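You operate a simulated robot arm through the tools that you are given. There is no shell and no other tool. Be economical: measure what you need, move in short steps, check, and stop when the job is done.

You run a simulated two-armed robot. Do the job below in one go: nothing can be reset, and whatever is moved stays where it is left.

Task
Hold the small tub still, sponge the grime off its floor, then tip the jug into it.
Fine: all of the jug's water; sponge and jug back in their places. Spill under 10 ml, drop nothing. Set down upright: clear jug. What is to be rubbed or washed off counts as gone when no trace of it is left.

The check looks at the end state, three seconds after you hand in, the way a careful person would. Anything else that was tipped, shoved, dropped, spilled or broken makes it a failure.

Robot
Two 7-joint arms with two-finger parallel grippers on one trunk, on a base that drives. Base frame: it is fixed to the floor where the robot stands at the start and does not move with it; the origin is under the middle of the robot, x ahead of it, y to its left, z up. Readings come in m, degrees, newtons and seconds.
The left shoulder is at the start at [0.07, 0.163, 1.195], the right one opposite. With the tool pointing down near the work surface each hand reaches from about 0.1 to 0.8 m from the robot's upright axis, wherever it stands, measured 20 degrees to its own side. Places, roughly: pink-bristle brush (15x6x5 cm) [0.8, 0.1, 0.8]. Payload 3.43 kg a hand.
The tool frame of a hand sits at the grasp point between the pads (the TCP): z along the fingers, y along the line on which they close. The tips reach 0.034 m beyond it. The gripper opens to 0.128 m. The fingers are 0.024 m wide and 0.012 m thick; the gripper's body (0.048 by 0.13 m) begins 0.096 m behind the TCP.
Orientation is told as [roll, pitch, yaw] about the base's x, y, z axes, in that order, counted from this pose: with the fingers straight down and closing along the base's y, the tool's x points along the base's -x, its y along +y and its z along -z.

Tools
- The arms move only by the tool move_arm. It takes "left_motion", "right_motion" or both (then of equal length, played together; a hand with none holds still); each is a list of rows, each an object (a shift or turn left out is 0, a gripper value left out holds the last) with "linear": the shift along the tool's x, y, z in cm, a list of three; "angular": the turn, a rotation vector about the tool's x, y, z in degrees, a list of three. In form: [{"linear": [dx, dy, dz], "angular": [rx, ry, rz]}, ...]. A call has 1 to 12 rows; each row shifts and turns the commanded pose from where the row before left it, along the tool's axes as they then stand. "left_gripper" and "right_gripper" are, for a hand that has rows, the finger opening in cm, from 0 to 12.8, set as the call begins (left out, the last holds). Each row takes 0.2 s and may step no farther than 0.05 m and 8.6 degrees from the row before; otherwise, or with a gripper value out of range, the whole call is refused. A pose out of reach is approached as far as the arm can. The call stops where the force on the tool passes 40 N (or 10 N more than at its start, if that is more) or the arm is blocked; 0.2 s more then pass. The fingers move at their own pace (about 0.153 m/s each) and stop on an object; they squeeze with about 34 N. The grip force told is the motor's: it shows also when the fingers shut on nothing. Time passes only in rows, and 0.2 s behind the last, so rows that do not move let the fingers close. The reply holds the time, the measured pose of the TCP, the force on the tool along the base axes, the opening and the grip force, in the units named above and with some noise, with the torque about the TCP (base axes, N m) and any sound that the robot's microphone picked up, and new pictures: "show" is both (left out), scene, wrist or none (wrist: the cameras of the hands that moved).
- Cameras (640 x 400 px; columns grow to the right, rows downward): "scene" is now at [0.1321, 0.0108, 1.3844]; the picture's right is [0.28, -0.96, 0.00], its down [-0.71, -0.21, -0.67] and it looks along [0.65, 0.19, -0.74] (base axes); focal length 284 px, centre (320, 200). "left" rides on the left gripper at [0.076, 0.011, -0.16] in its tool frame; the picture's right is [-0.15, 0.99, 0.00], its down [-0.88, -0.13, -0.46] and it looks along [-0.45, -0.07, 0.89] (tool axes); focal length 234 px, centre (320, 200). "right" rides on the right gripper at [0.076, -0.011, -0.16] in its tool frame; the picture's right is [0.15, 0.99, 0.00], its down [-0.88, 0.13, -0.46] and it looks along [-0.45, 0.07, 0.89] (tool axes); focal length 234 px, centre (320, 200). There is no depth. A picture from a camera that has moved, and an enlarged one, comes with that camera's place and axes in the base frame and with its lens. The place of the scene camera against the robot may be out by one fixed shift of up to 0.025 m in any direction.
- slide_trunk(by): slides the trunk up (or, below 0, down) by that many m; the arms and the scene camera ride with it, the base frame stays. It gives what a move gives, with no picture.
- drive_base(legs): drives the robot by 1 to 6 legs, each [ahead, left, turn to the left] in m, m and degrees, along the robot's own axes; the way and the turn of a leg run together, so that a leg with both is an arc; at most 1.5 m and 180 degrees a leg. The arms and the cameras ride along, it lands a little off, and it stops where it bumps. It gives what a move gives, and a new picture of the scene camera.
- turn_head(pan, tilt): turns the head with the scene camera to pan (to the left, within 86 degrees either way) and tilt (down, from -29 to 69), counted from straight ahead of the robot. It gives what a move gives, and a new picture of the scene camera.
- zoom(camera, box): a new picture of the part [left, top, right, bottom] of that camera's present view, enlarged. No time passes.
- close_job(): hands the job in; it is judged then, once.

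Work in short steps. Places have to be worked out from the pictures, the camera data and where the tool is seen: move nearer, look again, correct. Check each grasp and each placing, and mend what went wrong. You have 120 turns and 260 pictures in all, those below and enlarged ones among them. Open the grippers and draw the arms clear of the work before you hand the job in, unless the task says otherwise; then end with one line.

The tools are called after "Emit:" by a JSON object that holds its "name" and its "arguments". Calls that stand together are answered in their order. move_arm: Moves the arms, as the interface text tells. Its arguments: {"type":"object","properties":{"left_motion":{"type":"array","items":{"type":"object","properties":{"linear":{"type":"array","items":{"type":"number"}},"angular":{"type":"array","items":{"type":"number"}}}}},"left_gripper":{"type":"number"},"right_motion":{"type":"array","items":{"type":"object","properties":{"linear":{"type":"array","items":{"type":"number"}},"angular":{"type":"array","items":{"type":"number"}}}}},"right_gripper":{"type":"number"},"show":{"type":"string","enum":["both","scene","wrist","none"]}},"required":[]} The other tools are called the same way: slide_trunk (by) slides the trunk up or down; drive_base (legs) drives the base; turn_head (pan, tilt) turns the head that bears the scene camera; zoom (camera, box) takes an enlarged picture of a part of a camera's view; close_job () hands the job in.

At the start:

```text
time_s: 0.0
left_tool_pos: [0.5152, 0.4944, 1.0965]
left_ee_rot: [0.0, -0.1, 0.1]
left_ft_force: [-0.5, -0.1, 0.4]
left_ft_torque: [-0.02, -0.03, -0.01]
left_width: 0.1279
left_gripper_force: 0.0
right_tool_pos: [0.6114, 0.027, 1.1452]
right_ee_rot: [0.0, 0.0, 0.0]
right_ft_force: [0.5, -0.6, 0.4]
right_ft_torque: [0.01, -0.04, -0.01]
right_width: 0.1279
right_gripper_force: 0.1
trunk travel left (down, up): [-0.675, 0.265]
robot x, y, heading: [0.0008, -0.0008, 0.1]
head pan, tilt: [16.2, 47.7]
```

scene: 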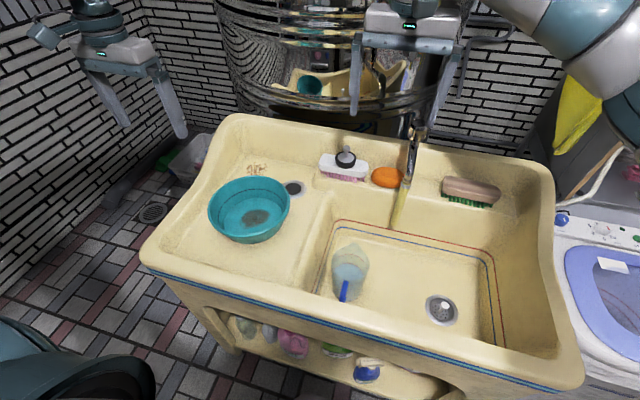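
right: 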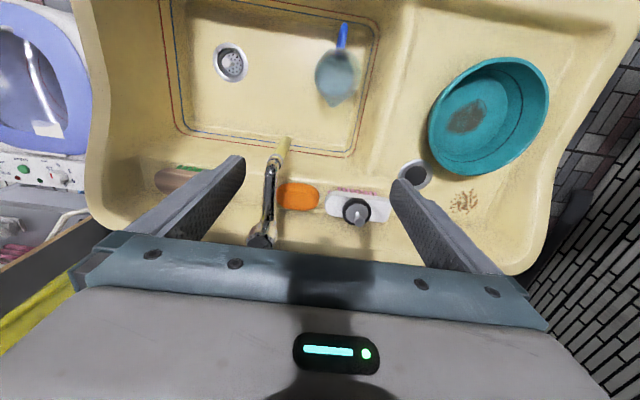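
left: 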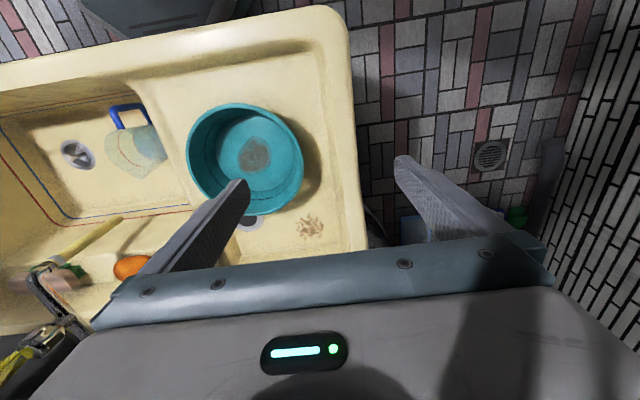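

The teal tub sits on the left drainboard, the clear jug with a blue handle is in the basin, and the orange thing by the tap may be the sponge. I zoom in to identify them.

Emit:
{"name": "zoom", "arguments": {"camera": "scene", "box": [300, 130, 520, 270]}}

Emit:
{"name": "zoom", "arguments": {"camera": "scene", "box": [190, 150, 390, 310]}}

Emit:
{"name": "zoom", "arguments": {"camera": "right", "box": [140, 0, 560, 270]}}

Emit:
{"name": "zoom", "arguments": {"camera": "left", "box": [0, 60, 340, 290]}}

```text
2.86 times, centred on (410, 200) of scene
camera zoom: at [0.1321, 0.0108, 1.3844], right [0.28, -0.96, 0.0], down [-0.71, -0.21, -0.67], along [0.65, 0.19, -0.74], focal length 810 px, centre (63, 200)
```

zoom: 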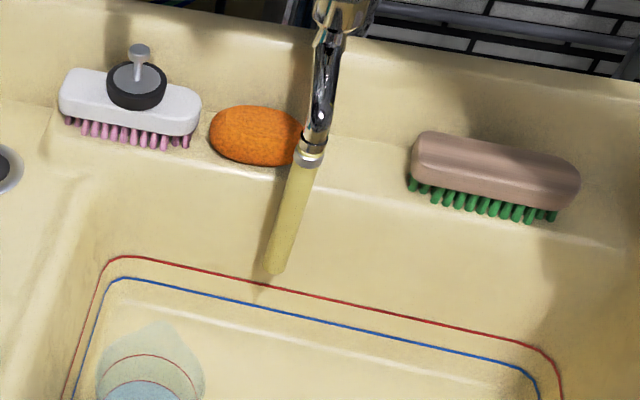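

```text
2.50 times, centred on (290, 230) of scene
camera zoom: at [0.1321, 0.0108, 1.3844], right [0.28, -0.96, 0.0], down [-0.71, -0.21, -0.67], along [0.65, 0.19, -0.74], focal length 709 px, centre (395, 125)
```

zoom: 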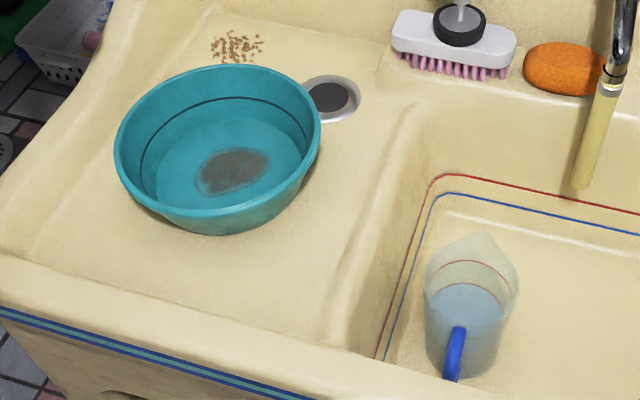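

```text
1.48 times, centred on (350, 135) of right
camera zoom: at [0.5355, 0.0151, 1.3044], right [-0.15, 0.99, 0.0], down [0.88, 0.13, 0.46], along [0.45, 0.07, -0.89], focal length 347 px, centre (276, 296)
```

zoom: 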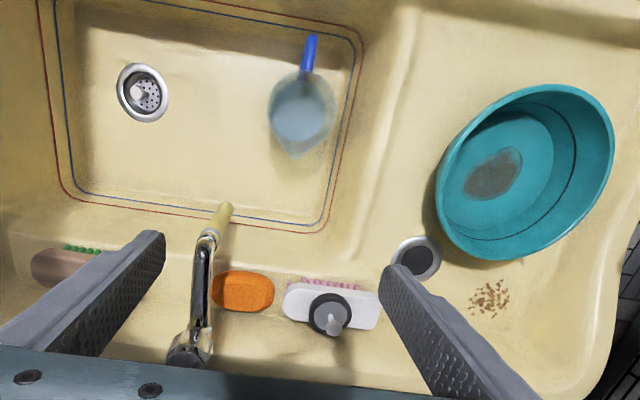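

```text
1.74 times, centred on (170, 175) of left
camera zoom: at [0.4393, 0.5075, 1.255], right [0.15, 0.99, 0.0], down [0.88, -0.13, 0.46], along [0.45, -0.07, -0.89], focal length 407 px, centre (581, 244)
```

zoom: 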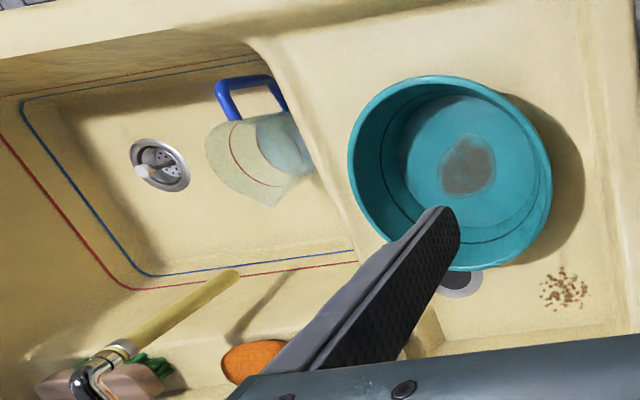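

Triangulating with both wrist cameras gives the tub rim centre at about (0.547, 0.347, 0.83) with radius about 0.11, the sponge at about (0.77, 0.0, 0.83), and the jug handle at about (0.43, 0.05, 0.66). I turn the right hand 90 degrees so it closes along x for the sponge, and lower and tilt the left hand near the tub's left rim for a closer look.

Emit:
{"name": "move_arm", "arguments": {"right_motion": [{"angular": [0, 0, 8.2]}, {"angular": [0, 0, 8.2]}, {"angular": [0, 0, 8.2]}, {"angular": [0, 0, 8.2]}, {"angular": [0, 0, 8.2]}, {"angular": [0, 0, 8.2]}, {"angular": [0, 0, 8.2]}, {"angular": [0, 0, 8.2]}, {"angular": [0, 0, 8.2]}, {"angular": [0, 0, 8.2]}, {"angular": [0, 0, 8]}, {}], "left_motion": [{"linear": [-1.5, 0, 3]}, {"linear": [-1.5, 0, 3]}, {"linear": [0, 0, 3]}, {"angular": [7, 0, 0]}, {"angular": [7, 0, 0]}, {"angular": [6, 0, 0]}, {}, {}, {}, {}, {}, {}]}}

```text
time_s: 2.6
left_tool_pos: [0.5443, 0.4967, 1.0048]
left_ee_rot: [-19.9, 0.0, 0.0]
left_ft_force: [0.6, -0.1, -0.2]
left_ft_torque: [-0.02, 0.01, 0.0]
left_width: 0.1279
left_gripper_force: 0.1
right_tool_pos: [0.6119, 0.0272, 1.147]
right_ee_rot: [-0.1, 0.0, -90.1]
right_ft_force: [-0.2, 0.8, 0.3]
right_ft_torque: [-0.02, 0.01, -0.01]
right_width: 0.1281
right_gripper_force: 0.1
trunk travel left (down, up): [-0.675, 0.265]
robot x, y, heading: [-0.0021, 0.0003, 0.1]
head pan, tilt: [16.2, 47.7]
camera scene: at [0.1321, 0.0108, 1.3844], right [0.28, -0.96, 0.0], down [-0.71, -0.21, -0.67], along [0.65, 0.19, -0.74], focal length 284 px, centre (320, 200)
camera right: at [0.6, 0.1021, 1.3046], right [0.99, 0.14, 0.0], down [0.13, -0.88, 0.46], along [0.07, -0.45, -0.89], focal length 234 px, centre (320, 200)
camera left: at [0.4688, 0.5619, 1.1514], right [0.15, 0.93, -0.34], down [0.88, 0.03, 0.47], along [0.45, -0.37, -0.81], focal length 234 px, centre (320, 200)
```

scene: 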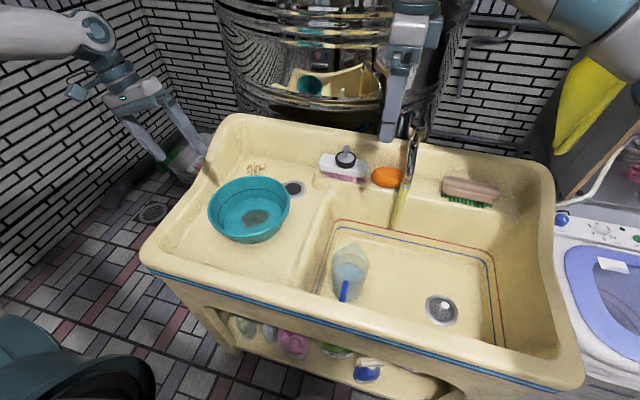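
right: 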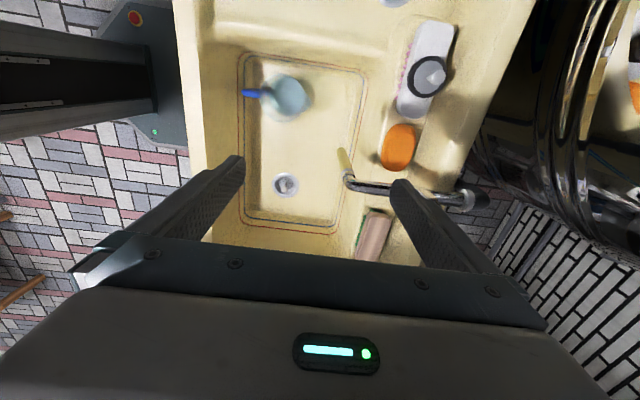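
left: 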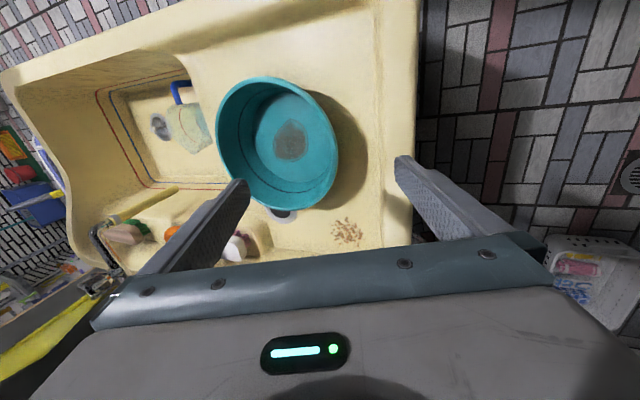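

The sponge is at about (0.775, 0.003) beneath the tap pipe's left side. I check the clearance around it at higher zoom.

Emit:
{"name": "zoom", "arguments": {"camera": "right", "box": [330, 0, 550, 270]}}

Emit:
{"name": "zoom", "arguments": {"camera": "left", "box": [180, 50, 430, 260]}}

Emit:
{"name": "zoom", "arguments": {"camera": "scene", "box": [300, 100, 450, 220]}}

```text
1.48 times, centred on (440, 135) of right
camera zoom: at [0.6, 0.1021, 1.3046], right [0.99, 0.14, 0.0], down [0.13, -0.88, 0.46], along [0.07, -0.45, -0.89], focal length 347 px, centre (142, 296)
```

zoom: 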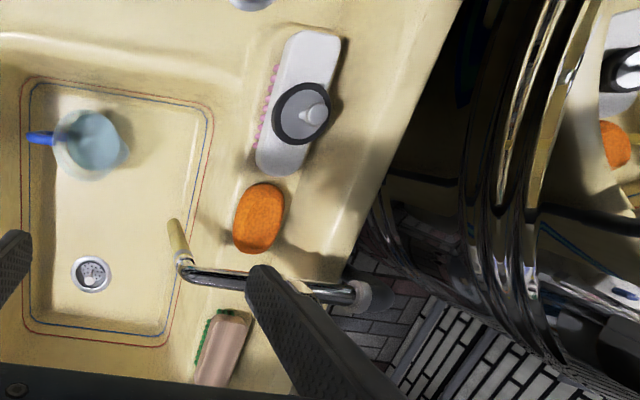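

```text
1.90 times, centred on (305, 155) of left
camera zoom: at [0.4688, 0.5619, 1.1514], right [0.15, 0.93, -0.34], down [0.88, 0.03, 0.47], along [0.45, -0.37, -0.81], focal length 446 px, centre (349, 286)
```

zoom: 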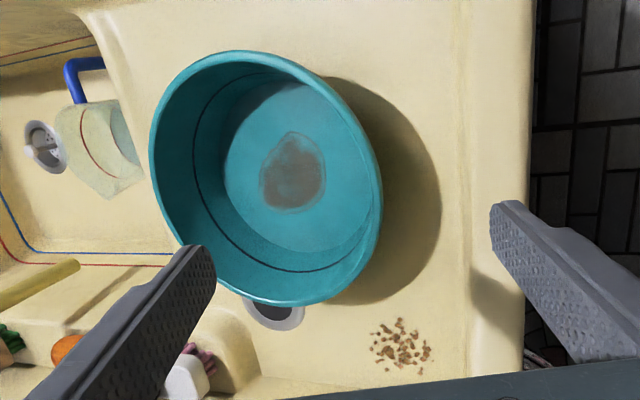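

```text
3.33 times, centred on (375, 160) of scene
camera zoom: at [0.1321, 0.0108, 1.3844], right [0.28, -0.96, 0.0], down [-0.71, -0.21, -0.67], along [0.65, 0.19, -0.74], focal length 945 px, centre (137, 333)
```

zoom: 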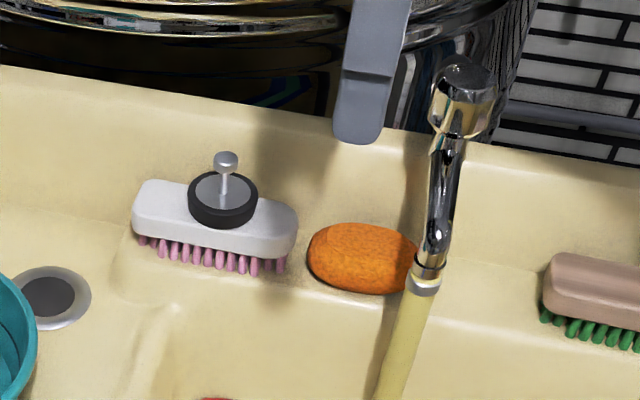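

The ledge looks clear enough to straddle the sponge along x. I bring the right hand above it with the opening reduced, and the left hand to a pre-grasp over the tub's left rim.

Emit:
{"name": "move_arm", "arguments": {"right_motion": [{"linear": [-0.3, 4.15, 0]}, {"linear": [-0.3, 4.15, 0]}, {"linear": [-0.3, 4.15, 0]}, {"linear": [-0.3, 4.15, 0]}, {"linear": [0, 0, 4.5]}, {"linear": [0, 0, 4.5]}, {"linear": [0, 0, 4.5]}, {"linear": [0, 0, 4.5]}, {}], "right_gripper": 9.5, "left_motion": [{}, {"linear": [-0.1, 0.7, 3.2]}, {"linear": [-0.1, 0.7, 3.2]}, {"linear": [-0.1, 0.6, 3.2]}, {}, {}, {}, {}, {}], "left_gripper": 6}}

```text
time_s: 4.6
left_tool_pos: [0.5464, 0.4814, 0.9062]
left_ee_rot: [-19.9, -0.1, 0.1]
left_ft_force: [0.0, 0.5, -0.3]
left_ft_torque: [-0.02, 0.0, 0.0]
left_width: 0.0599
left_gripper_force: 0.1
right_tool_pos: [0.7719, 0.011, 0.9648]
right_ee_rot: [0.0, -0.2, -89.9]
right_ft_force: [0.8, 0.7, -0.2]
right_ft_torque: [-0.01, -0.05, -0.02]
right_width: 0.0949
right_gripper_force: 0.3
right hand out of reach, approached as far as the arm can: row 4
trunk travel left (down, up): [-0.675, 0.265]
robot x, y, heading: [-0.0025, -0.0006, 0.1]
head pan, tilt: [16.2, 47.7]
camera scene: at [0.1313, 0.0117, 1.3845], right [0.28, -0.96, 0.0], down [-0.71, -0.21, -0.67], along [0.65, 0.19, -0.74], focal length 284 px, centre (320, 200)
camera right: at [0.7607, 0.0863, 1.1226], right [0.99, 0.15, 0.0], down [0.13, -0.88, 0.46], along [0.07, -0.45, -0.89], focal length 234 px, centre (320, 200)
camera left: at [0.4706, 0.5476, 1.0526], right [0.15, 0.93, -0.34], down [0.88, 0.03, 0.47], along [0.45, -0.37, -0.81], focal length 234 px, centre (320, 200)
```

scene: 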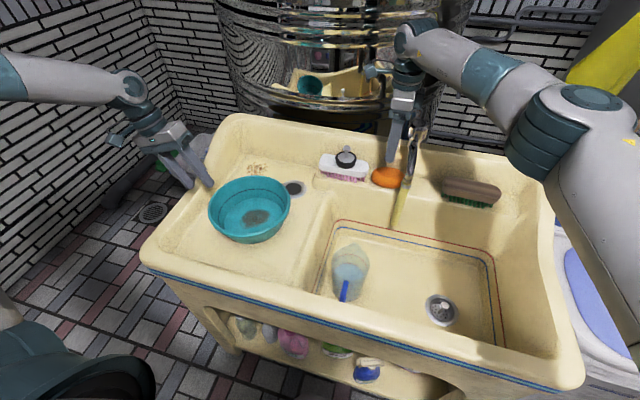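
right: 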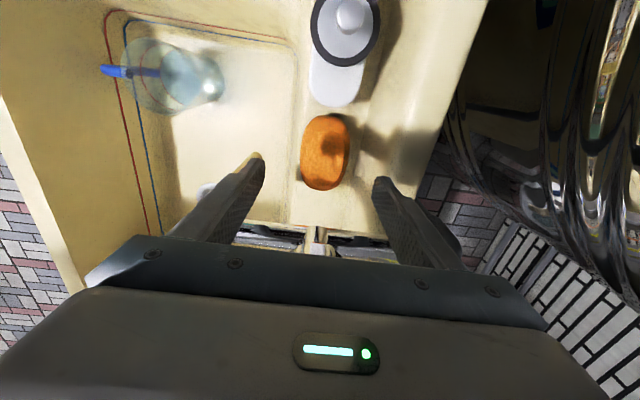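
left: 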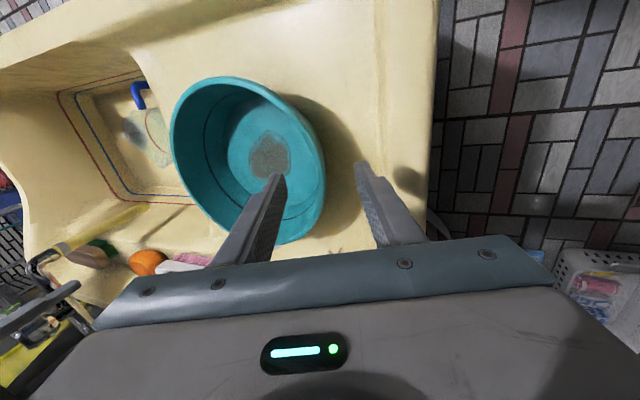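

The bottom of the right view shows something metallic near the fingers; I need to see how close the tap pipe is before going down.

Emit:
{"name": "zoom", "arguments": {"camera": "right", "box": [200, 110, 460, 280]}}

Emit:
{"name": "zoom", "arguments": {"camera": "scene", "box": [340, 40, 470, 210]}}

```text
2.35 times, centred on (330, 195) of right
camera zoom: at [0.7607, 0.0863, 1.1226], right [0.99, 0.15, 0.0], down [0.13, -0.88, 0.46], along [0.07, -0.45, -0.89], focal length 551 px, centre (296, 212)
```

zoom: 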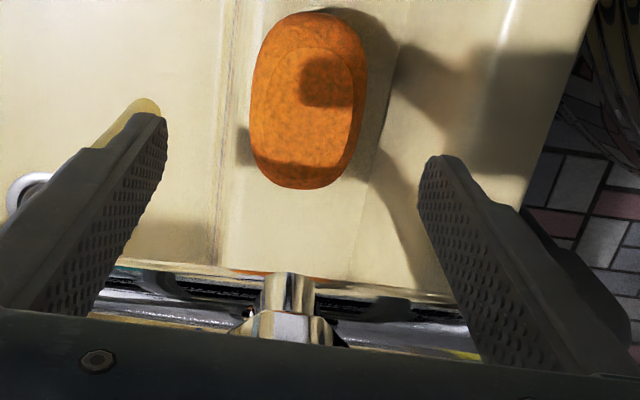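

```text
2.35 times, centred on (405, 125) of scene
camera zoom: at [0.1313, 0.0117, 1.3845], right [0.28, -0.96, 0.0], down [-0.71, -0.21, -0.67], along [0.65, 0.19, -0.74], focal length 667 px, centre (120, 376)
```

zoom: 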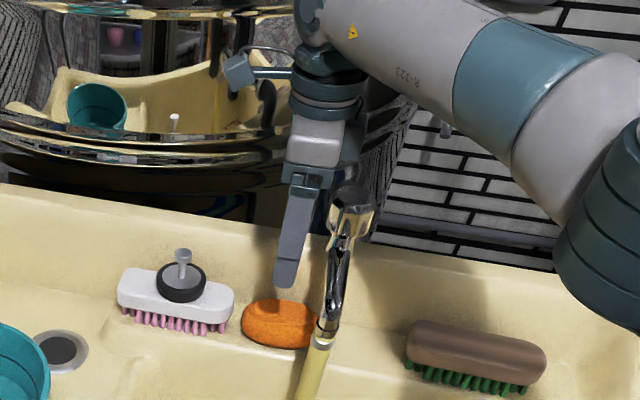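

The pipe runs at about y = -0.045, just over the sponge's right end, so the fingers clear it; I'll shift left while lifting. I lower the right hand around the sponge and the left hand over the rim.

Emit:
{"name": "move_arm", "arguments": {"right_motion": [{"linear": [0.1, 0.3, 3.3]}, {"linear": [0.1, 0.3, 3.3]}, {"linear": [0.1, 0.3, 3.3]}, {}, {}], "left_motion": [{"linear": [0, 0, 2]}, {"linear": [0, 0, 2]}, {"linear": [0, 0, 2]}, {"linear": [0, 0, 1.5]}, {}]}}

```text
time_s: 5.2
left_tool_pos: [0.5473, 0.4703, 0.8789]
left_ee_rot: [-20.0, -0.1, -0.1]
left_ft_force: [-0.3, 0.8, 0.1]
left_ft_torque: [-0.02, -0.05, 0.0]
left_width: 0.06
left_gripper_force: 0.1
right_tool_pos: [0.7747, 0.0116, 0.9189]
right_ee_rot: [0.0, 0.0, -90.2]
right_ft_force: [0.2, 0.4, -0.1]
right_ft_torque: [0.01, -0.01, -0.02]
right_width: 0.0949
right_gripper_force: 0.1
trunk travel left (down, up): [-0.675, 0.265]
robot x, y, heading: [-0.0005, -0.0009, 0.0]
head pan, tilt: [16.2, 47.7]
stopped in row 2 (right hand): the force on the tool passed its limit at 67 N (the readings are from after the stop); the commanded pose is now the measured one
camera scene: at [0.1311, 0.0111, 1.3845], right [0.28, -0.96, 0.0], down [-0.71, -0.21, -0.67], along [0.65, 0.19, -0.74], focal length 284 px, centre (320, 200)
camera right: at [0.7633, 0.0869, 1.0765], right [0.99, 0.14, 0.0], down [0.13, -0.88, 0.46], along [0.07, -0.45, -0.89], focal length 234 px, centre (320, 200)
camera left: at [0.4713, 0.5365, 1.0254], right [0.15, 0.93, -0.34], down [0.88, 0.03, 0.47], along [0.45, -0.37, -0.81], focal length 234 px, centre (320, 200)
```

scene: 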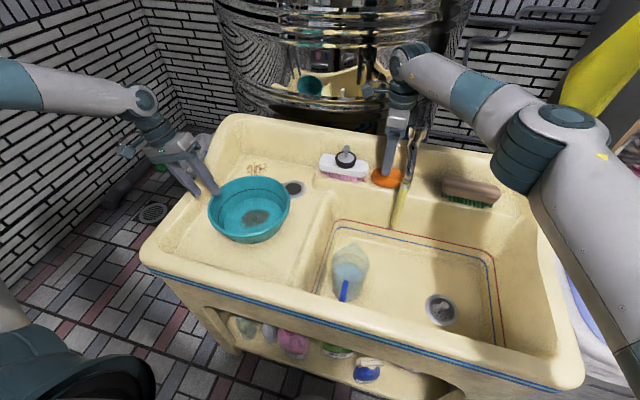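
right: 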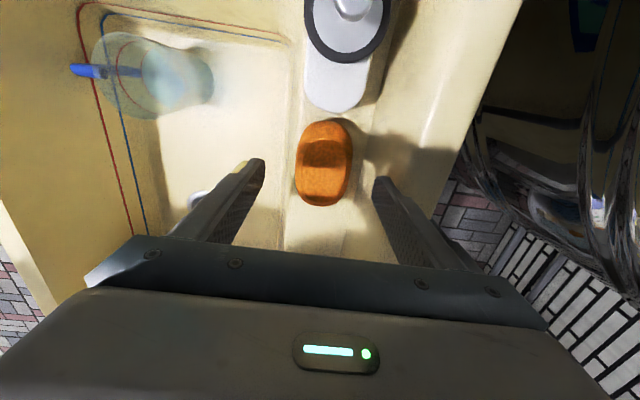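
left: 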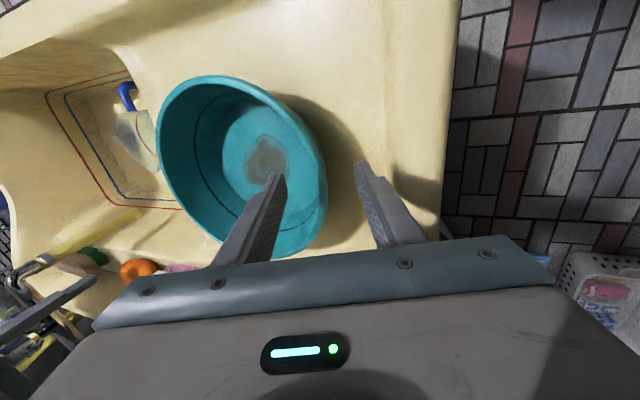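

The right hand hit something at z≈0.92 (force spike, now clear). I zoom in to find the contact.

Emit:
{"name": "zoom", "arguments": {"camera": "right", "box": [180, 90, 480, 290]}}

Emit:
{"name": "zoom", "arguments": {"camera": "scene", "box": [340, 40, 470, 210]}}

```text
2.00 times, centred on (330, 190) of right
camera zoom: at [0.7633, 0.0869, 1.0765], right [0.99, 0.14, 0.0], down [0.13, -0.88, 0.46], along [0.07, -0.45, -0.89], focal length 468 px, centre (300, 220)
```

zoom: 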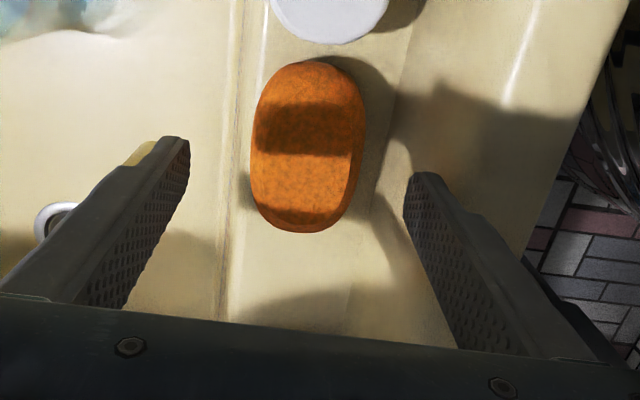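

```text
2.35 times, centred on (405, 125) of scene
camera zoom: at [0.1311, 0.0111, 1.3845], right [0.28, -0.96, 0.0], down [-0.71, -0.21, -0.67], along [0.65, 0.19, -0.74], focal length 667 px, centre (120, 376)
```

zoom: 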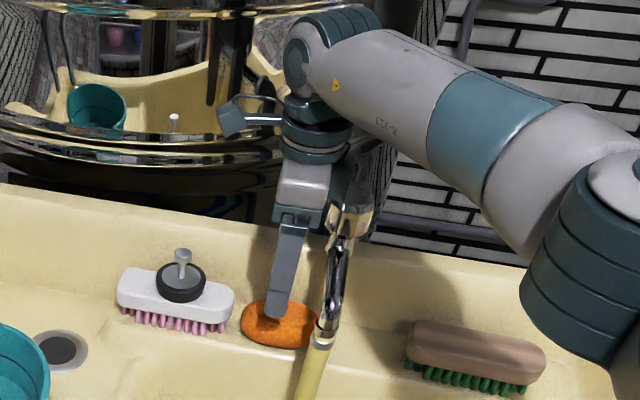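

The likely culprit is the rear finger on the backsplash, at about x = 0.835. I narrow the opening to 8 cm and probe down gently while reading the force.

Emit:
{"name": "move_arm", "arguments": {"right_motion": [{}, {"linear": [0, 0, 0.3]}, {"linear": [0, 0, 0.3]}, {}], "right_gripper": 8, "show": "wrist"}}

```text
time_s: 6.2
left_tool_pos: [0.5463, 0.4691, 0.881]
left_ee_rot: [-19.9, -0.1, -0.1]
left_ft_force: [-0.2, 0.2, -0.1]
left_ft_torque: [0.03, -0.01, 0.01]
left_width: 0.0597
left_gripper_force: 0.0
right_tool_pos: [0.777, 0.0124, 0.9177]
right_ee_rot: [0.6, -0.1, -90.2]
right_ft_force: [-1.6, 0.6, 11.6]
right_ft_torque: [-0.55, -0.17, -0.14]
right_width: 0.0799
right_gripper_force: 0.1
trunk travel left (down, up): [-0.675, 0.265]
robot x, y, heading: [0.0003, 0.0017, 0.0]
head pan, tilt: [16.2, 47.7]
stopped in row 4 (right hand): the force on the tool passed its limit at 42 N (the readings are from after the stop); the commanded pose is now the measured one
camera right: at [0.7643, 0.0867, 1.0762], right [0.99, 0.14, 0.01], down [0.12, -0.88, 0.46], along [0.07, -0.45, -0.89], focal length 234 px, centre (320, 200)
```

right: 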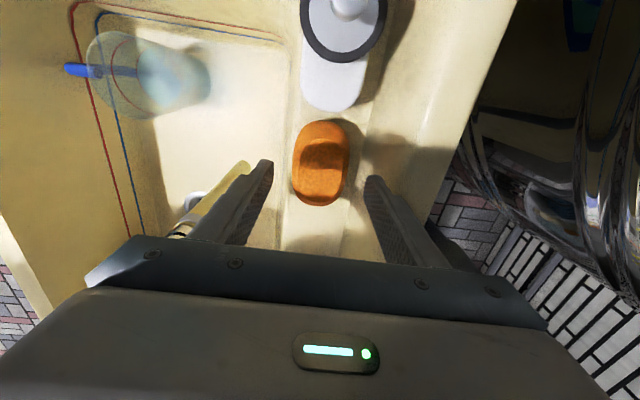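

The torque reading (about -0.047 m lever in y, pure upward force) says the tap pipe touches the hand on its right side. I back up, tilt the hand 10° so its body leans left away from the pipe, shift left, and go down again.

Emit:
{"name": "move_arm", "arguments": {"right_motion": [{"linear": [0, 0, -3]}, {"angular": [0, -5.3, 0]}, {"angular": [0, -5.3, 0]}, {"linear": [1.4, 0.3, -0.2]}, {"linear": [0.35, 0, 1.97]}, {"linear": [0.35, 0, 1.97]}, {"linear": [0.17, 0, 0.98]}, {}], "right_gripper": 8.5}}

```text
time_s: 8.0
left_tool_pos: [0.5472, 0.4707, 0.8801]
left_ee_rot: [-19.9, 0.0, 0.0]
left_ft_force: [0.1, 0.6, 0.1]
left_ft_torque: [-0.01, 0.04, -0.03]
left_width: 0.0599
left_gripper_force: 0.0
right_tool_pos: [0.7739, 0.0232, 0.9056]
right_ee_rot: [0.3, -10.7, -90.3]
right_ft_force: [0.5, 0.5, -0.4]
right_ft_torque: [-0.01, 0.0, -0.01]
right_width: 0.0849
right_gripper_force: 0.1
right hand out of reach, approached as far as the arm can: row 4, 7
trunk travel left (down, up): [-0.675, 0.265]
robot x, y, heading: [-0.002, -0.0048, -0.1]
head pan, tilt: [16.2, 47.7]
camera scene: at [0.1328, 0.0104, 1.3844], right [0.28, -0.96, 0.0], down [-0.71, -0.21, -0.67], along [0.65, 0.19, -0.74], focal length 284 px, centre (320, 200)
camera right: at [0.7619, 0.1266, 1.0471], right [0.99, 0.14, -0.02], down [0.12, -0.78, 0.61], along [0.07, -0.61, -0.79], focal length 234 px, centre (320, 200)
```

scene: 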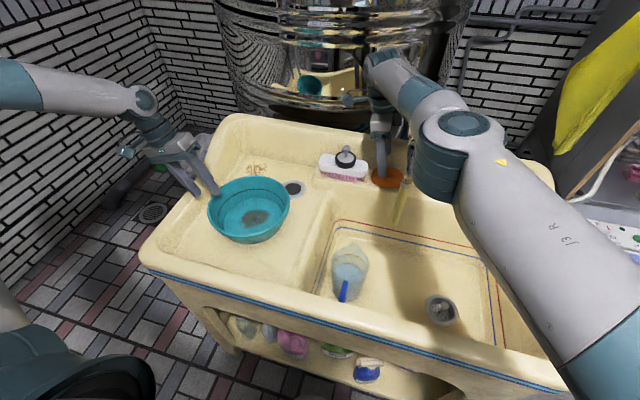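
right: 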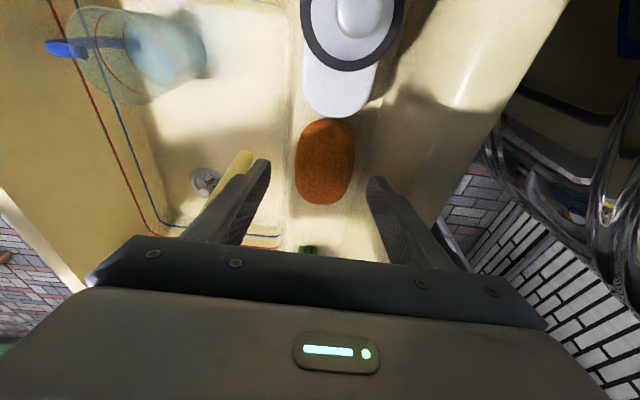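

The hand now passes the pipe without contact. I continue straight down toward the ledge in small steps.

Emit:
{"name": "move_arm", "arguments": {"right_motion": [{"linear": [0.28, 0.3, 1.47]}, {"linear": [0.28, 0.2, 1.47]}, {"linear": [0.28, 0, 1.47]}, {}]}}

```text
time_s: 8.9
left_tool_pos: [0.5475, 0.47, 0.8789]
left_ee_rot: [-19.9, 0.0, 0.0]
left_ft_force: [-0.4, 0.1, 0.0]
left_ft_torque: [0.03, 0.01, 0.03]
left_width: 0.0602
left_gripper_force: 0.0
right_tool_pos: [0.7711, 0.0232, 0.8832]
right_ee_rot: [0.5, -10.8, -90.3]
right_ft_force: [-0.3, -0.7, -1.3]
right_ft_torque: [-0.02, 0.0, 0.0]
right_width: 0.0851
right_gripper_force: 0.0
right hand out of reach, approached as far as the arm can: row 1, 2
trunk travel left (down, up): [-0.675, 0.265]
robot x, y, heading: [-0.0021, -0.0011, 0.2]
head pan, tilt: [16.2, 47.7]
camera scene: at [0.1325, 0.0104, 1.3844], right [0.28, -0.96, 0.0], down [-0.71, -0.21, -0.67], along [0.65, 0.19, -0.74], focal length 284 px, centre (320, 200)
camera right: at [0.7593, 0.1259, 1.0253], right [0.99, 0.14, -0.02], down [0.12, -0.78, 0.61], along [0.07, -0.61, -0.79], focal length 234 px, centre (320, 200)
```

scene: 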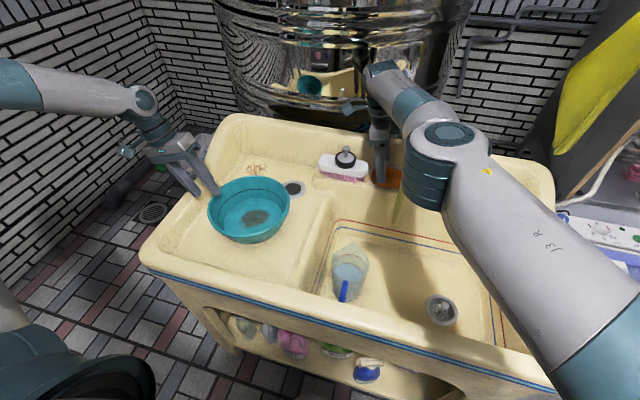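
right: 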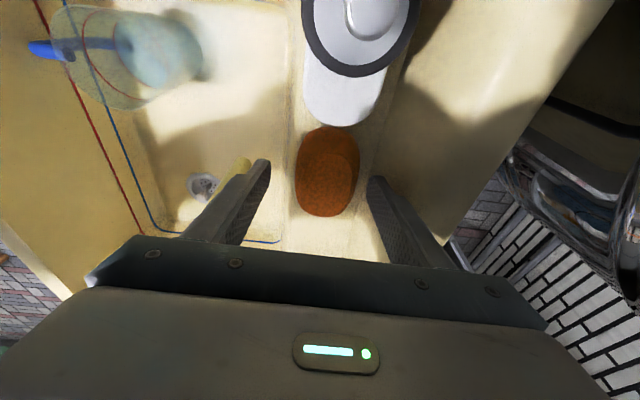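

The arm is at its forward reach limit. I raise the left hand a bit, then drive ahead 1.5 cm to centre the fingers on the sponge; the final lowering can use the trunk.

Emit:
{"name": "move_arm", "arguments": {"left_motion": [{"linear": [0, 0, -3]}, {"linear": [0, 0, -3]}, {}], "show": "none"}}

Emit:
{"name": "drive_base", "arguments": {"legs": [[0.015, 0, 0]]}}

Emit:
{"name": "zoom", "arguments": {"camera": "right", "box": [200, 80, 460, 260]}}

```text
time_s: 9.8
left_tool_pos: [0.5462, 0.49, 0.9348]
left_ee_rot: [-20.0, 0.0, 0.0]
left_ft_force: [0.5, 0.0, 0.4]
left_ft_torque: [0.0, 0.02, -0.01]
left_width: 0.06
left_gripper_force: 0.1
right_tool_pos: [0.7714, 0.0236, 0.8849]
right_ee_rot: [0.5, -10.7, -90.4]
right_ft_force: [-0.2, 0.3, -0.1]
right_ft_torque: [-0.01, 0.02, 0.0]
right_width: 0.0851
right_gripper_force: 0.0
trunk travel left (down, up): [-0.675, 0.265]
robot x, y, heading: [-0.0004, -0.0021, 0.1]
head pan, tilt: [16.2, 47.7]
```

```text
time_s: 10.5
left_tool_pos: [0.561, 0.4894, 0.9354]
left_ee_rot: [-20.0, 0.0, 0.0]
left_ft_force: [-0.3, -0.7, -0.3]
left_ft_torque: [-0.03, 0.01, 0.0]
left_width: 0.0599
left_gripper_force: 0.1
right_tool_pos: [0.7857, 0.0236, 0.8846]
right_ee_rot: [0.5, -10.6, -90.2]
right_ft_force: [-13.1, -0.3, 4.7]
right_ft_torque: [0.02, -0.38, 0.2]
right_width: 0.0773
right_gripper_force: 0.1
trunk travel left (down, up): [-0.675, 0.265]
robot x, y, heading: [0.0147, -0.0002, -0.1]
head pan, tilt: [16.2, 47.7]
camera scene: at [0.146, 0.0109, 1.3845], right [0.28, -0.96, 0.0], down [-0.71, -0.21, -0.67], along [0.65, 0.19, -0.74], focal length 284 px, centre (320, 200)
```

scene: 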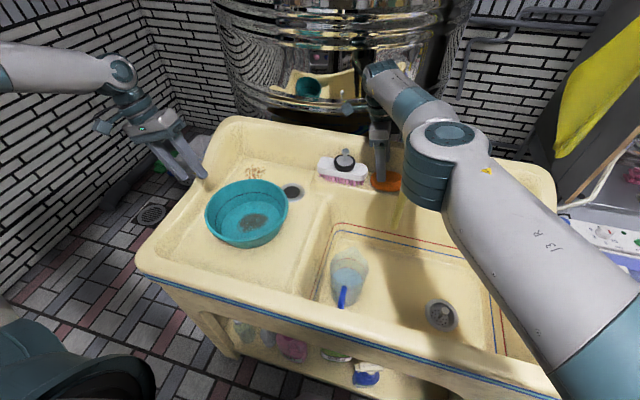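

```text
2.22 times, centred on (330, 170) of right
camera zoom: at [0.7731, 0.1267, 1.0266], right [0.99, 0.14, -0.02], down [0.12, -0.78, 0.61], along [0.07, -0.61, -0.79], focal length 520 px, centre (298, 267)
```

zoom: 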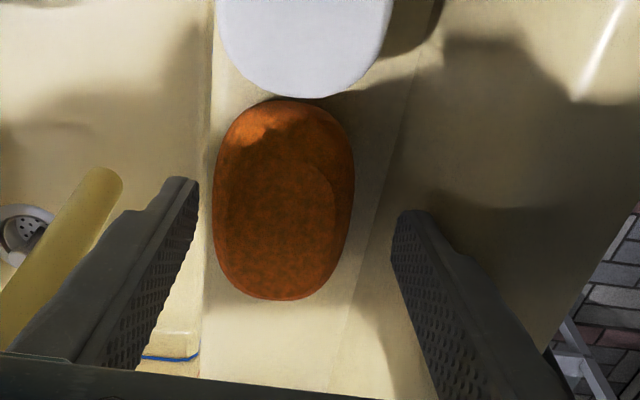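

The rear finger now touches the backsplash (outer face at x≈0.84); the ledge spans about 0.745–0.83 and the sponge 0.7485–0.811. I narrow the opening to 7.2 cm and centre at x = 0.780, then check.

Emit:
{"name": "move_arm", "arguments": {"right_motion": [{"linear": [0, -0.5, 0]}, {}, {"linear": [0.2, 0, 1]}, {}], "right_gripper": 7.2, "show": "none"}}

Emit:
{"name": "zoom", "arguments": {"camera": "right", "box": [200, 80, 460, 260]}}

```text
time_s: 11.5
left_tool_pos: [0.5612, 0.4907, 0.9345]
left_ee_rot: [-20.0, 0.1, 0.0]
left_ft_force: [0.6, -0.2, 0.0]
left_ft_torque: [0.0, -0.01, -0.03]
left_width: 0.0601
left_gripper_force: 0.0
right_tool_pos: [0.7845, 0.0229, 0.8741]
right_ee_rot: [0.5, -10.7, -90.2]
right_ft_force: [-0.1, 1.0, 0.3]
right_ft_torque: [0.01, -0.01, -0.02]
right_width: 0.0717
right_gripper_force: 0.1
right hand out of reach, approached as far as the arm can: row 1
trunk travel left (down, up): [-0.675, 0.265]
robot x, y, heading: [0.0171, 0.0041, -0.1]
head pan, tilt: [16.2, 47.7]
```

```text
2.22 times, centred on (330, 170) of right
camera zoom: at [0.7731, 0.1265, 1.016], right [0.99, 0.14, -0.02], down [0.12, -0.78, 0.61], along [0.07, -0.61, -0.79], focal length 520 px, centre (298, 267)
```

zoom: 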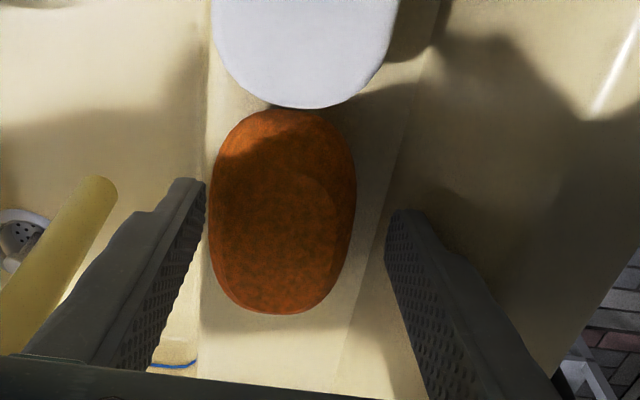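

Fingers need about 5 mm toward me; I correct and descend a little more.

Emit:
{"name": "move_arm", "arguments": {"right_motion": [{"linear": [0, -0.5, 0]}, {"linear": [0.2, 0, 1]}, {"linear": [0.1, 0, 0.5]}, {}], "show": "none"}}

Emit:
{"name": "zoom", "arguments": {"camera": "right", "box": [200, 80, 460, 260]}}

```text
time_s: 12.5
left_tool_pos: [0.5618, 0.49, 0.9363]
left_ee_rot: [-19.8, 0.0, 0.1]
left_ft_force: [-0.7, -0.1, -0.5]
left_ft_torque: [-0.04, 0.0, 0.02]
left_width: 0.0602
left_gripper_force: 0.0
right_tool_pos: [0.7808, 0.0228, 0.8606]
right_ee_rot: [0.6, -10.7, -90.2]
right_ft_force: [-0.6, 0.5, 0.1]
right_ft_torque: [0.01, -0.01, -0.03]
right_width: 0.0719
right_gripper_force: 0.1
trunk travel left (down, up): [-0.675, 0.265]
robot x, y, heading: [0.0123, 0.0009, -0.0]
head pan, tilt: [16.2, 47.7]
```

```text
2.22 times, centred on (330, 170) of right
camera zoom: at [0.7691, 0.1266, 1.0006], right [0.99, 0.14, -0.02], down [0.12, -0.78, 0.61], along [0.07, -0.61, -0.79], focal length 520 px, centre (298, 267)
```

zoom: 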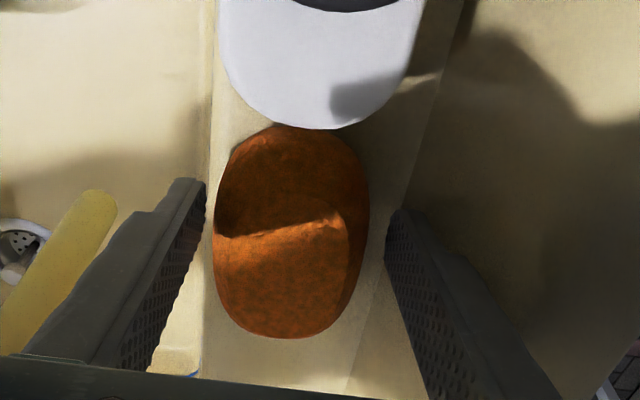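

Well centred. I descend another 1.5 cm in small steps.

Emit:
{"name": "move_arm", "arguments": {"right_motion": [{"linear": [0.1, 0, 0.5]}, {"linear": [0.1, 0, 0.5]}, {"linear": [0.1, 0, 0.5]}, {}], "show": "none"}}

Emit:
{"name": "zoom", "arguments": {"camera": "right", "box": [200, 80, 460, 260]}}

Emit:
{"name": "zoom", "arguments": {"camera": "scene", "box": [310, 110, 440, 220]}}

```text
time_s: 13.5
left_tool_pos: [0.5609, 0.4896, 0.9347]
left_ee_rot: [-20.0, 0.0, 0.0]
left_ft_force: [-0.4, 0.4, -1.3]
left_ft_torque: [0.0, -0.02, 0.0]
left_width: 0.0598
left_gripper_force: 0.0
right_tool_pos: [0.7801, 0.0225, 0.8443]
right_ee_rot: [0.4, -10.6, -90.2]
right_ft_force: [-0.7, 0.2, 0.0]
right_ft_torque: [0.0, 0.01, 0.02]
right_width: 0.0718
right_gripper_force: 0.0
trunk travel left (down, up): [-0.675, 0.265]
robot x, y, heading: [0.0157, -0.001, -0.2]
head pan, tilt: [16.2, 47.7]
```

```text
2.22 times, centred on (330, 170) of right
camera zoom: at [0.7686, 0.1264, 0.9852], right [0.99, 0.14, -0.02], down [0.12, -0.78, 0.61], along [0.07, -0.61, -0.79], focal length 520 px, centre (298, 267)
```

zoom: 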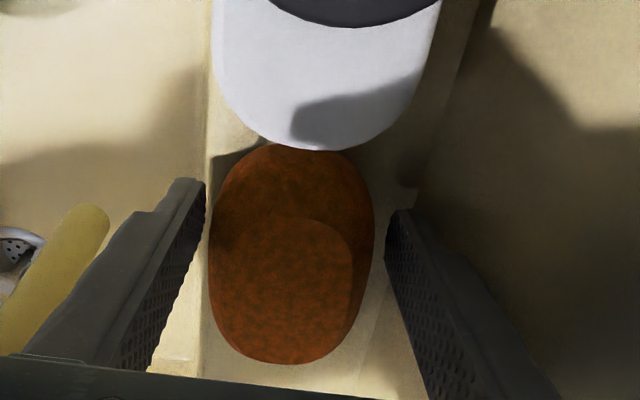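

```text
3.64 times, centred on (375, 165) of scene
camera zoom: at [0.1472, 0.0109, 1.3844], right [0.28, -0.96, 0.0], down [-0.71, -0.21, -0.67], along [0.65, 0.19, -0.74], focal length 1031 px, centre (120, 327)
```

zoom: 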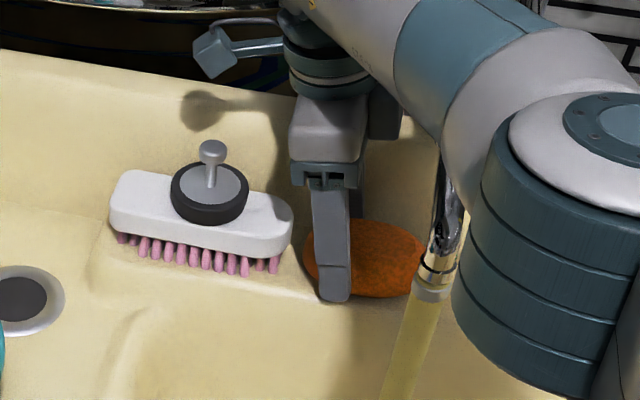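

The fingertips are roughly 1.5 cm above the sponge's underside. I go 0.5 cm lower and close.

Emit:
{"name": "move_arm", "arguments": {"right_motion": [{"linear": [0.1, 0, 0.5]}, {}], "show": "none"}}

Emit:
{"name": "move_arm", "arguments": {"right_motion": [{}, {}, {}], "right_gripper": 3, "show": "wrist"}}

```text
time_s: 14.1
left_tool_pos: [0.5608, 0.4908, 0.9355]
left_ee_rot: [-19.9, 0.0, -0.1]
left_ft_force: [0.2, -0.6, 0.1]
left_ft_torque: [0.04, 0.01, 0.04]
left_width: 0.0602
left_gripper_force: 0.1
right_tool_pos: [0.7817, 0.0229, 0.84]
right_ee_rot: [0.6, -10.7, -90.2]
right_ft_force: [0.2, -0.4, 0.4]
right_ft_torque: [0.01, 0.01, 0.02]
right_width: 0.0719
right_gripper_force: 0.1
trunk travel left (down, up): [-0.675, 0.265]
robot x, y, heading: [0.0197, -0.0021, 0.1]
head pan, tilt: [16.2, 47.7]
```

```text
time_s: 14.9
left_tool_pos: [0.5607, 0.4899, 0.9359]
left_ee_rot: [-20.1, 0.0, -0.1]
left_ft_force: [-0.1, 0.4, 0.5]
left_ft_torque: [-0.01, 0.02, 0.02]
left_width: 0.0598
left_gripper_force: 0.1
right_tool_pos: [0.781, 0.0227, 0.8401]
right_ee_rot: [0.6, -10.5, -90.3]
right_ft_force: [0.3, -0.5, 0.5]
right_ft_torque: [-0.01, -0.02, 0.06]
right_width: 0.0608
right_gripper_force: 34.2
trunk travel left (down, up): [-0.675, 0.265]
robot x, y, heading: [0.018, -0.0005, -0.1]
head pan, tilt: [16.2, 47.7]
camera right: at [0.7685, 0.126, 0.9806], right [0.99, 0.14, -0.02], down [0.12, -0.78, 0.61], along [0.07, -0.61, -0.79], focal length 234 px, centre (320, 200)
```

right: 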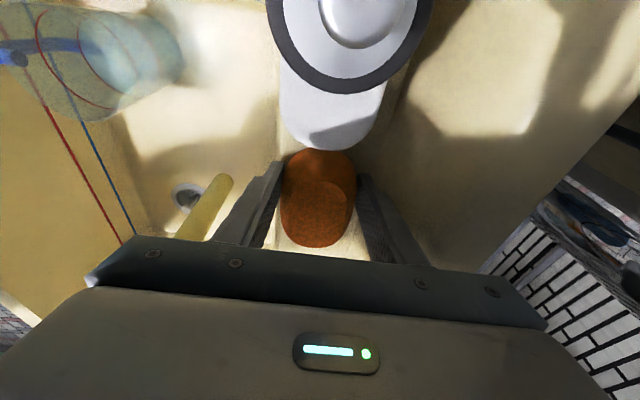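

The sponge is gripped (width 0.061; rest pose TCP (0.781, 0.0227, 0.840)). Before lifting I need the pipe's exact height, so I look with the left camera.

Emit:
{"name": "zoom", "arguments": {"camera": "left", "box": [0, 170, 220, 310]}}

Emit:
{"name": "zoom", "arguments": {"camera": "scene", "box": [350, 90, 450, 230]}}

```text
2.86 times, centred on (110, 240) of left
camera zoom: at [0.4857, 0.5564, 1.0813], right [0.15, 0.93, -0.34], down [0.88, 0.03, 0.47], along [0.45, -0.37, -0.81], focal length 669 px, centre (920, 86)
```

zoom: 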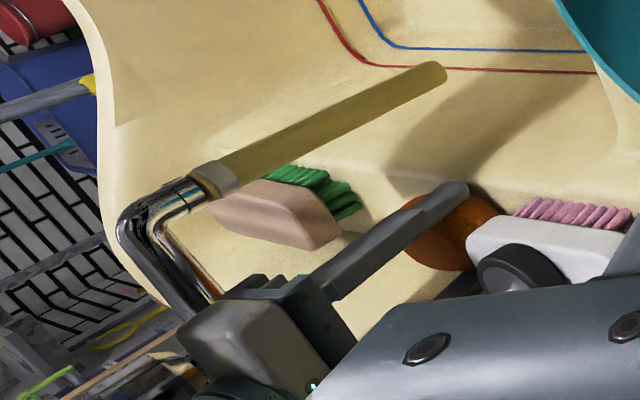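

```text
2.86 times, centred on (400, 160) of scene
camera zoom: at [0.1473, 0.0109, 1.3844], right [0.28, -0.96, 0.0], down [-0.71, -0.21, -0.67], along [0.65, 0.19, -0.74], focal length 810 px, centre (91, 314)
```

zoom: 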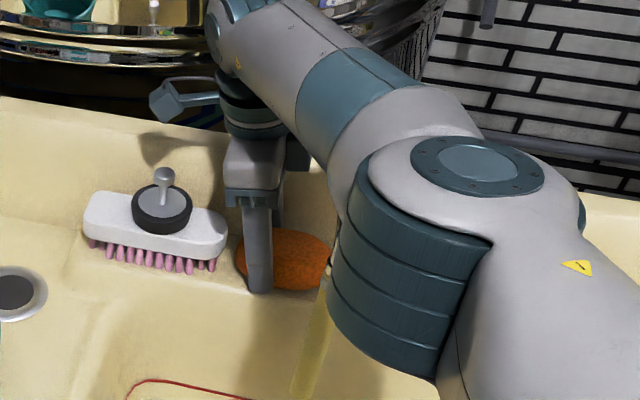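

The pipe's bottom is about z = 0.94 with its left edge at y≈-0.028. I lift the sponge 7.5 cm straight, then shift left 4 cm over the brush body, checking along the way.

Emit:
{"name": "move_arm", "arguments": {"right_motion": [{"linear": [-0.28, 0, -1.475]}, {"linear": [-0.28, 0, -1.475]}, {"linear": [-0.28, 0, -1.475]}, {"linear": [-0.28, 0, -1.475]}, {"linear": [-0.28, 0, -1.475]}, {}]}}

```text
time_s: 16.3
left_tool_pos: [0.561, 0.4899, 0.9352]
left_ee_rot: [-20.0, 0.0, 0.0]
left_ft_force: [-0.3, -0.3, 0.1]
left_ft_torque: [0.0, 0.0, 0.0]
left_width: 0.06
left_gripper_force: 0.1
right_tool_pos: [0.781, 0.0295, 0.8885]
right_ee_rot: [0.3, -10.7, -90.2]
right_ft_force: [0.0, 0.7, -0.3]
right_ft_torque: [-0.02, -0.01, 0.03]
right_width: 0.0609
right_gripper_force: 33.5
right hand out of reach, approached as far as the arm can: row 2, 3, 4
trunk travel left (down, up): [-0.675, 0.265]
robot x, y, heading: [0.0178, -0.0014, -0.1]
head pan, tilt: [16.2, 47.7]
camera scene: at [0.1473, 0.0109, 1.3844], right [0.28, -0.96, 0.0], down [-0.71, -0.21, -0.67], along [0.65, 0.19, -0.74], focal length 284 px, centre (320, 200)
camera right: at [0.77, 0.1336, 1.0307], right [0.99, 0.14, -0.02], down [0.13, -0.78, 0.61], along [0.07, -0.61, -0.79], focal length 234 px, centre (320, 200)
```

scene: 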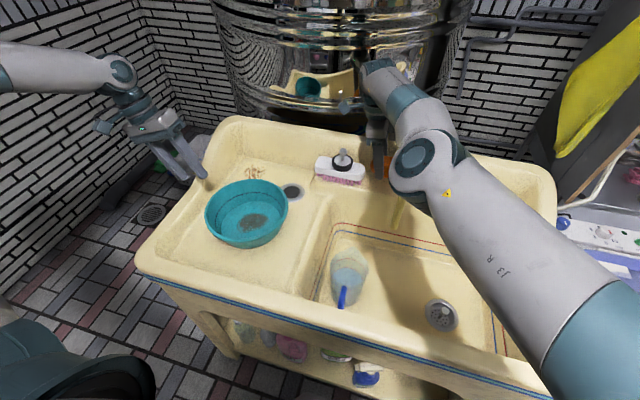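
right: 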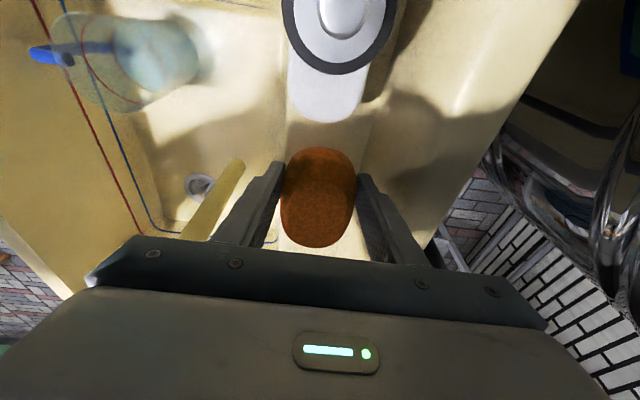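

The lift is limited by reach, so I raise the trunk 2.5 cm to finish the straight lift.

Emit:
{"name": "slide_trunk", "arguments": {"by": 0.025}}

Emit:
{"name": "zoom", "arguments": {"camera": "left", "box": [0, 150, 260, 310]}}

```text
time_s: 17.0
left_tool_pos: [0.561, 0.4901, 0.959]
left_ee_rot: [-19.9, -0.1, 0.0]
left_ft_force: [0.4, -0.6, -0.1]
left_ft_torque: [-0.01, 0.03, 0.04]
left_width: 0.0603
left_gripper_force: 0.1
right_tool_pos: [0.7816, 0.0295, 0.9129]
right_ee_rot: [0.2, -10.7, -90.2]
right_ft_force: [-0.4, 0.2, -0.5]
right_ft_torque: [0.0, 0.01, -0.02]
right_width: 0.0609
right_gripper_force: 33.7
trunk travel left (down, up): [-0.7, 0.24]
robot x, y, heading: [0.0147, 0.0053, -0.0]
head pan, tilt: [16.2, 47.7]
```

```text
2.46 times, centred on (130, 230) of left
camera zoom: at [0.4861, 0.5566, 1.106], right [0.15, 0.93, -0.34], down [0.88, 0.03, 0.47], along [0.45, -0.37, -0.81], focal length 576 px, centre (788, 126)
```

zoom: 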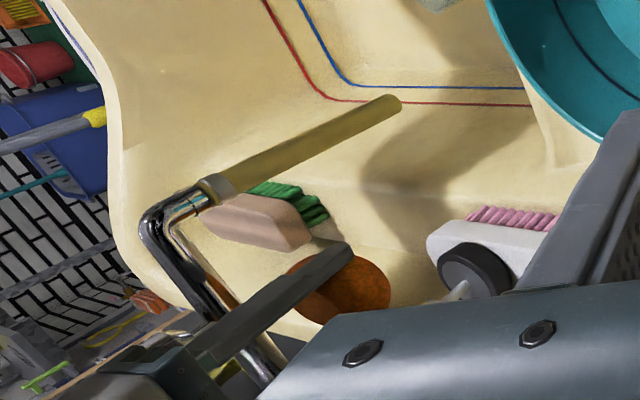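

The sponge is lifted clear beneath the pipe. I shift it left 3.5 cm and 2 cm toward me, then raise.

Emit:
{"name": "move_arm", "arguments": {"right_motion": [{"linear": [1.18, -0.7, -0.22]}, {"linear": [1.18, -0.7, -0.22]}, {"linear": [1.18, -0.6, -0.22]}, {}]}}

```text
time_s: 18.0
left_tool_pos: [0.5603, 0.4894, 0.9607]
left_ee_rot: [-20.0, -0.1, 0.0]
left_ft_force: [0.8, -0.4, 0.3]
left_ft_torque: [-0.02, 0.01, -0.01]
left_width: 0.0598
left_gripper_force: 0.1
right_tool_pos: [0.7787, 0.0353, 0.9119]
right_ee_rot: [0.1, -10.7, -90.2]
right_ft_force: [0.4, 0.1, -0.3]
right_ft_torque: [0.03, 0.01, -0.01]
right_width: 0.0608
right_gripper_force: 33.8
right hand out of reach, approached as far as the arm can: row 1, 2, 3
trunk travel left (down, up): [-0.7, 0.24]
robot x, y, heading: [0.0121, 0.0003, -0.0]
head pan, tilt: [16.2, 47.7]
camera scene: at [0.1474, 0.0107, 1.4094], right [0.28, -0.96, 0.0], down [-0.71, -0.21, -0.67], along [0.65, 0.19, -0.74], focal length 284 px, centre (320, 200)
camera right: at [0.7674, 0.1379, 1.0518], right [0.99, 0.14, -0.02], down [0.13, -0.78, 0.61], along [0.07, -0.61, -0.79], focal length 234 px, centre (320, 200)
```

scene: 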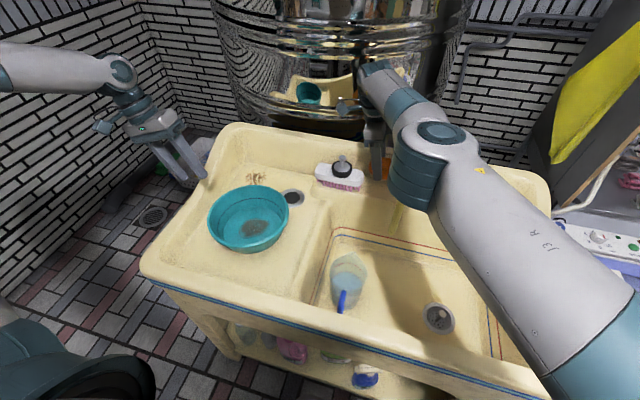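
right: 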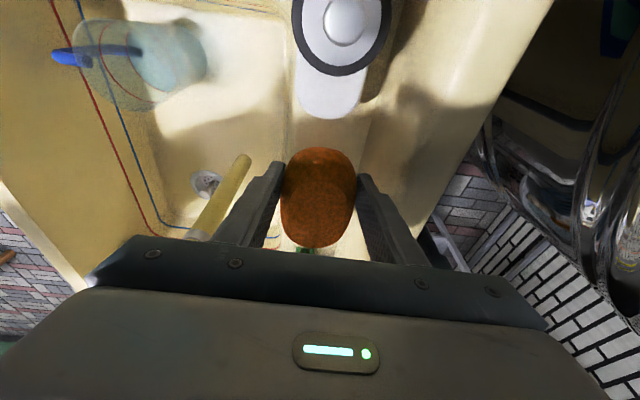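

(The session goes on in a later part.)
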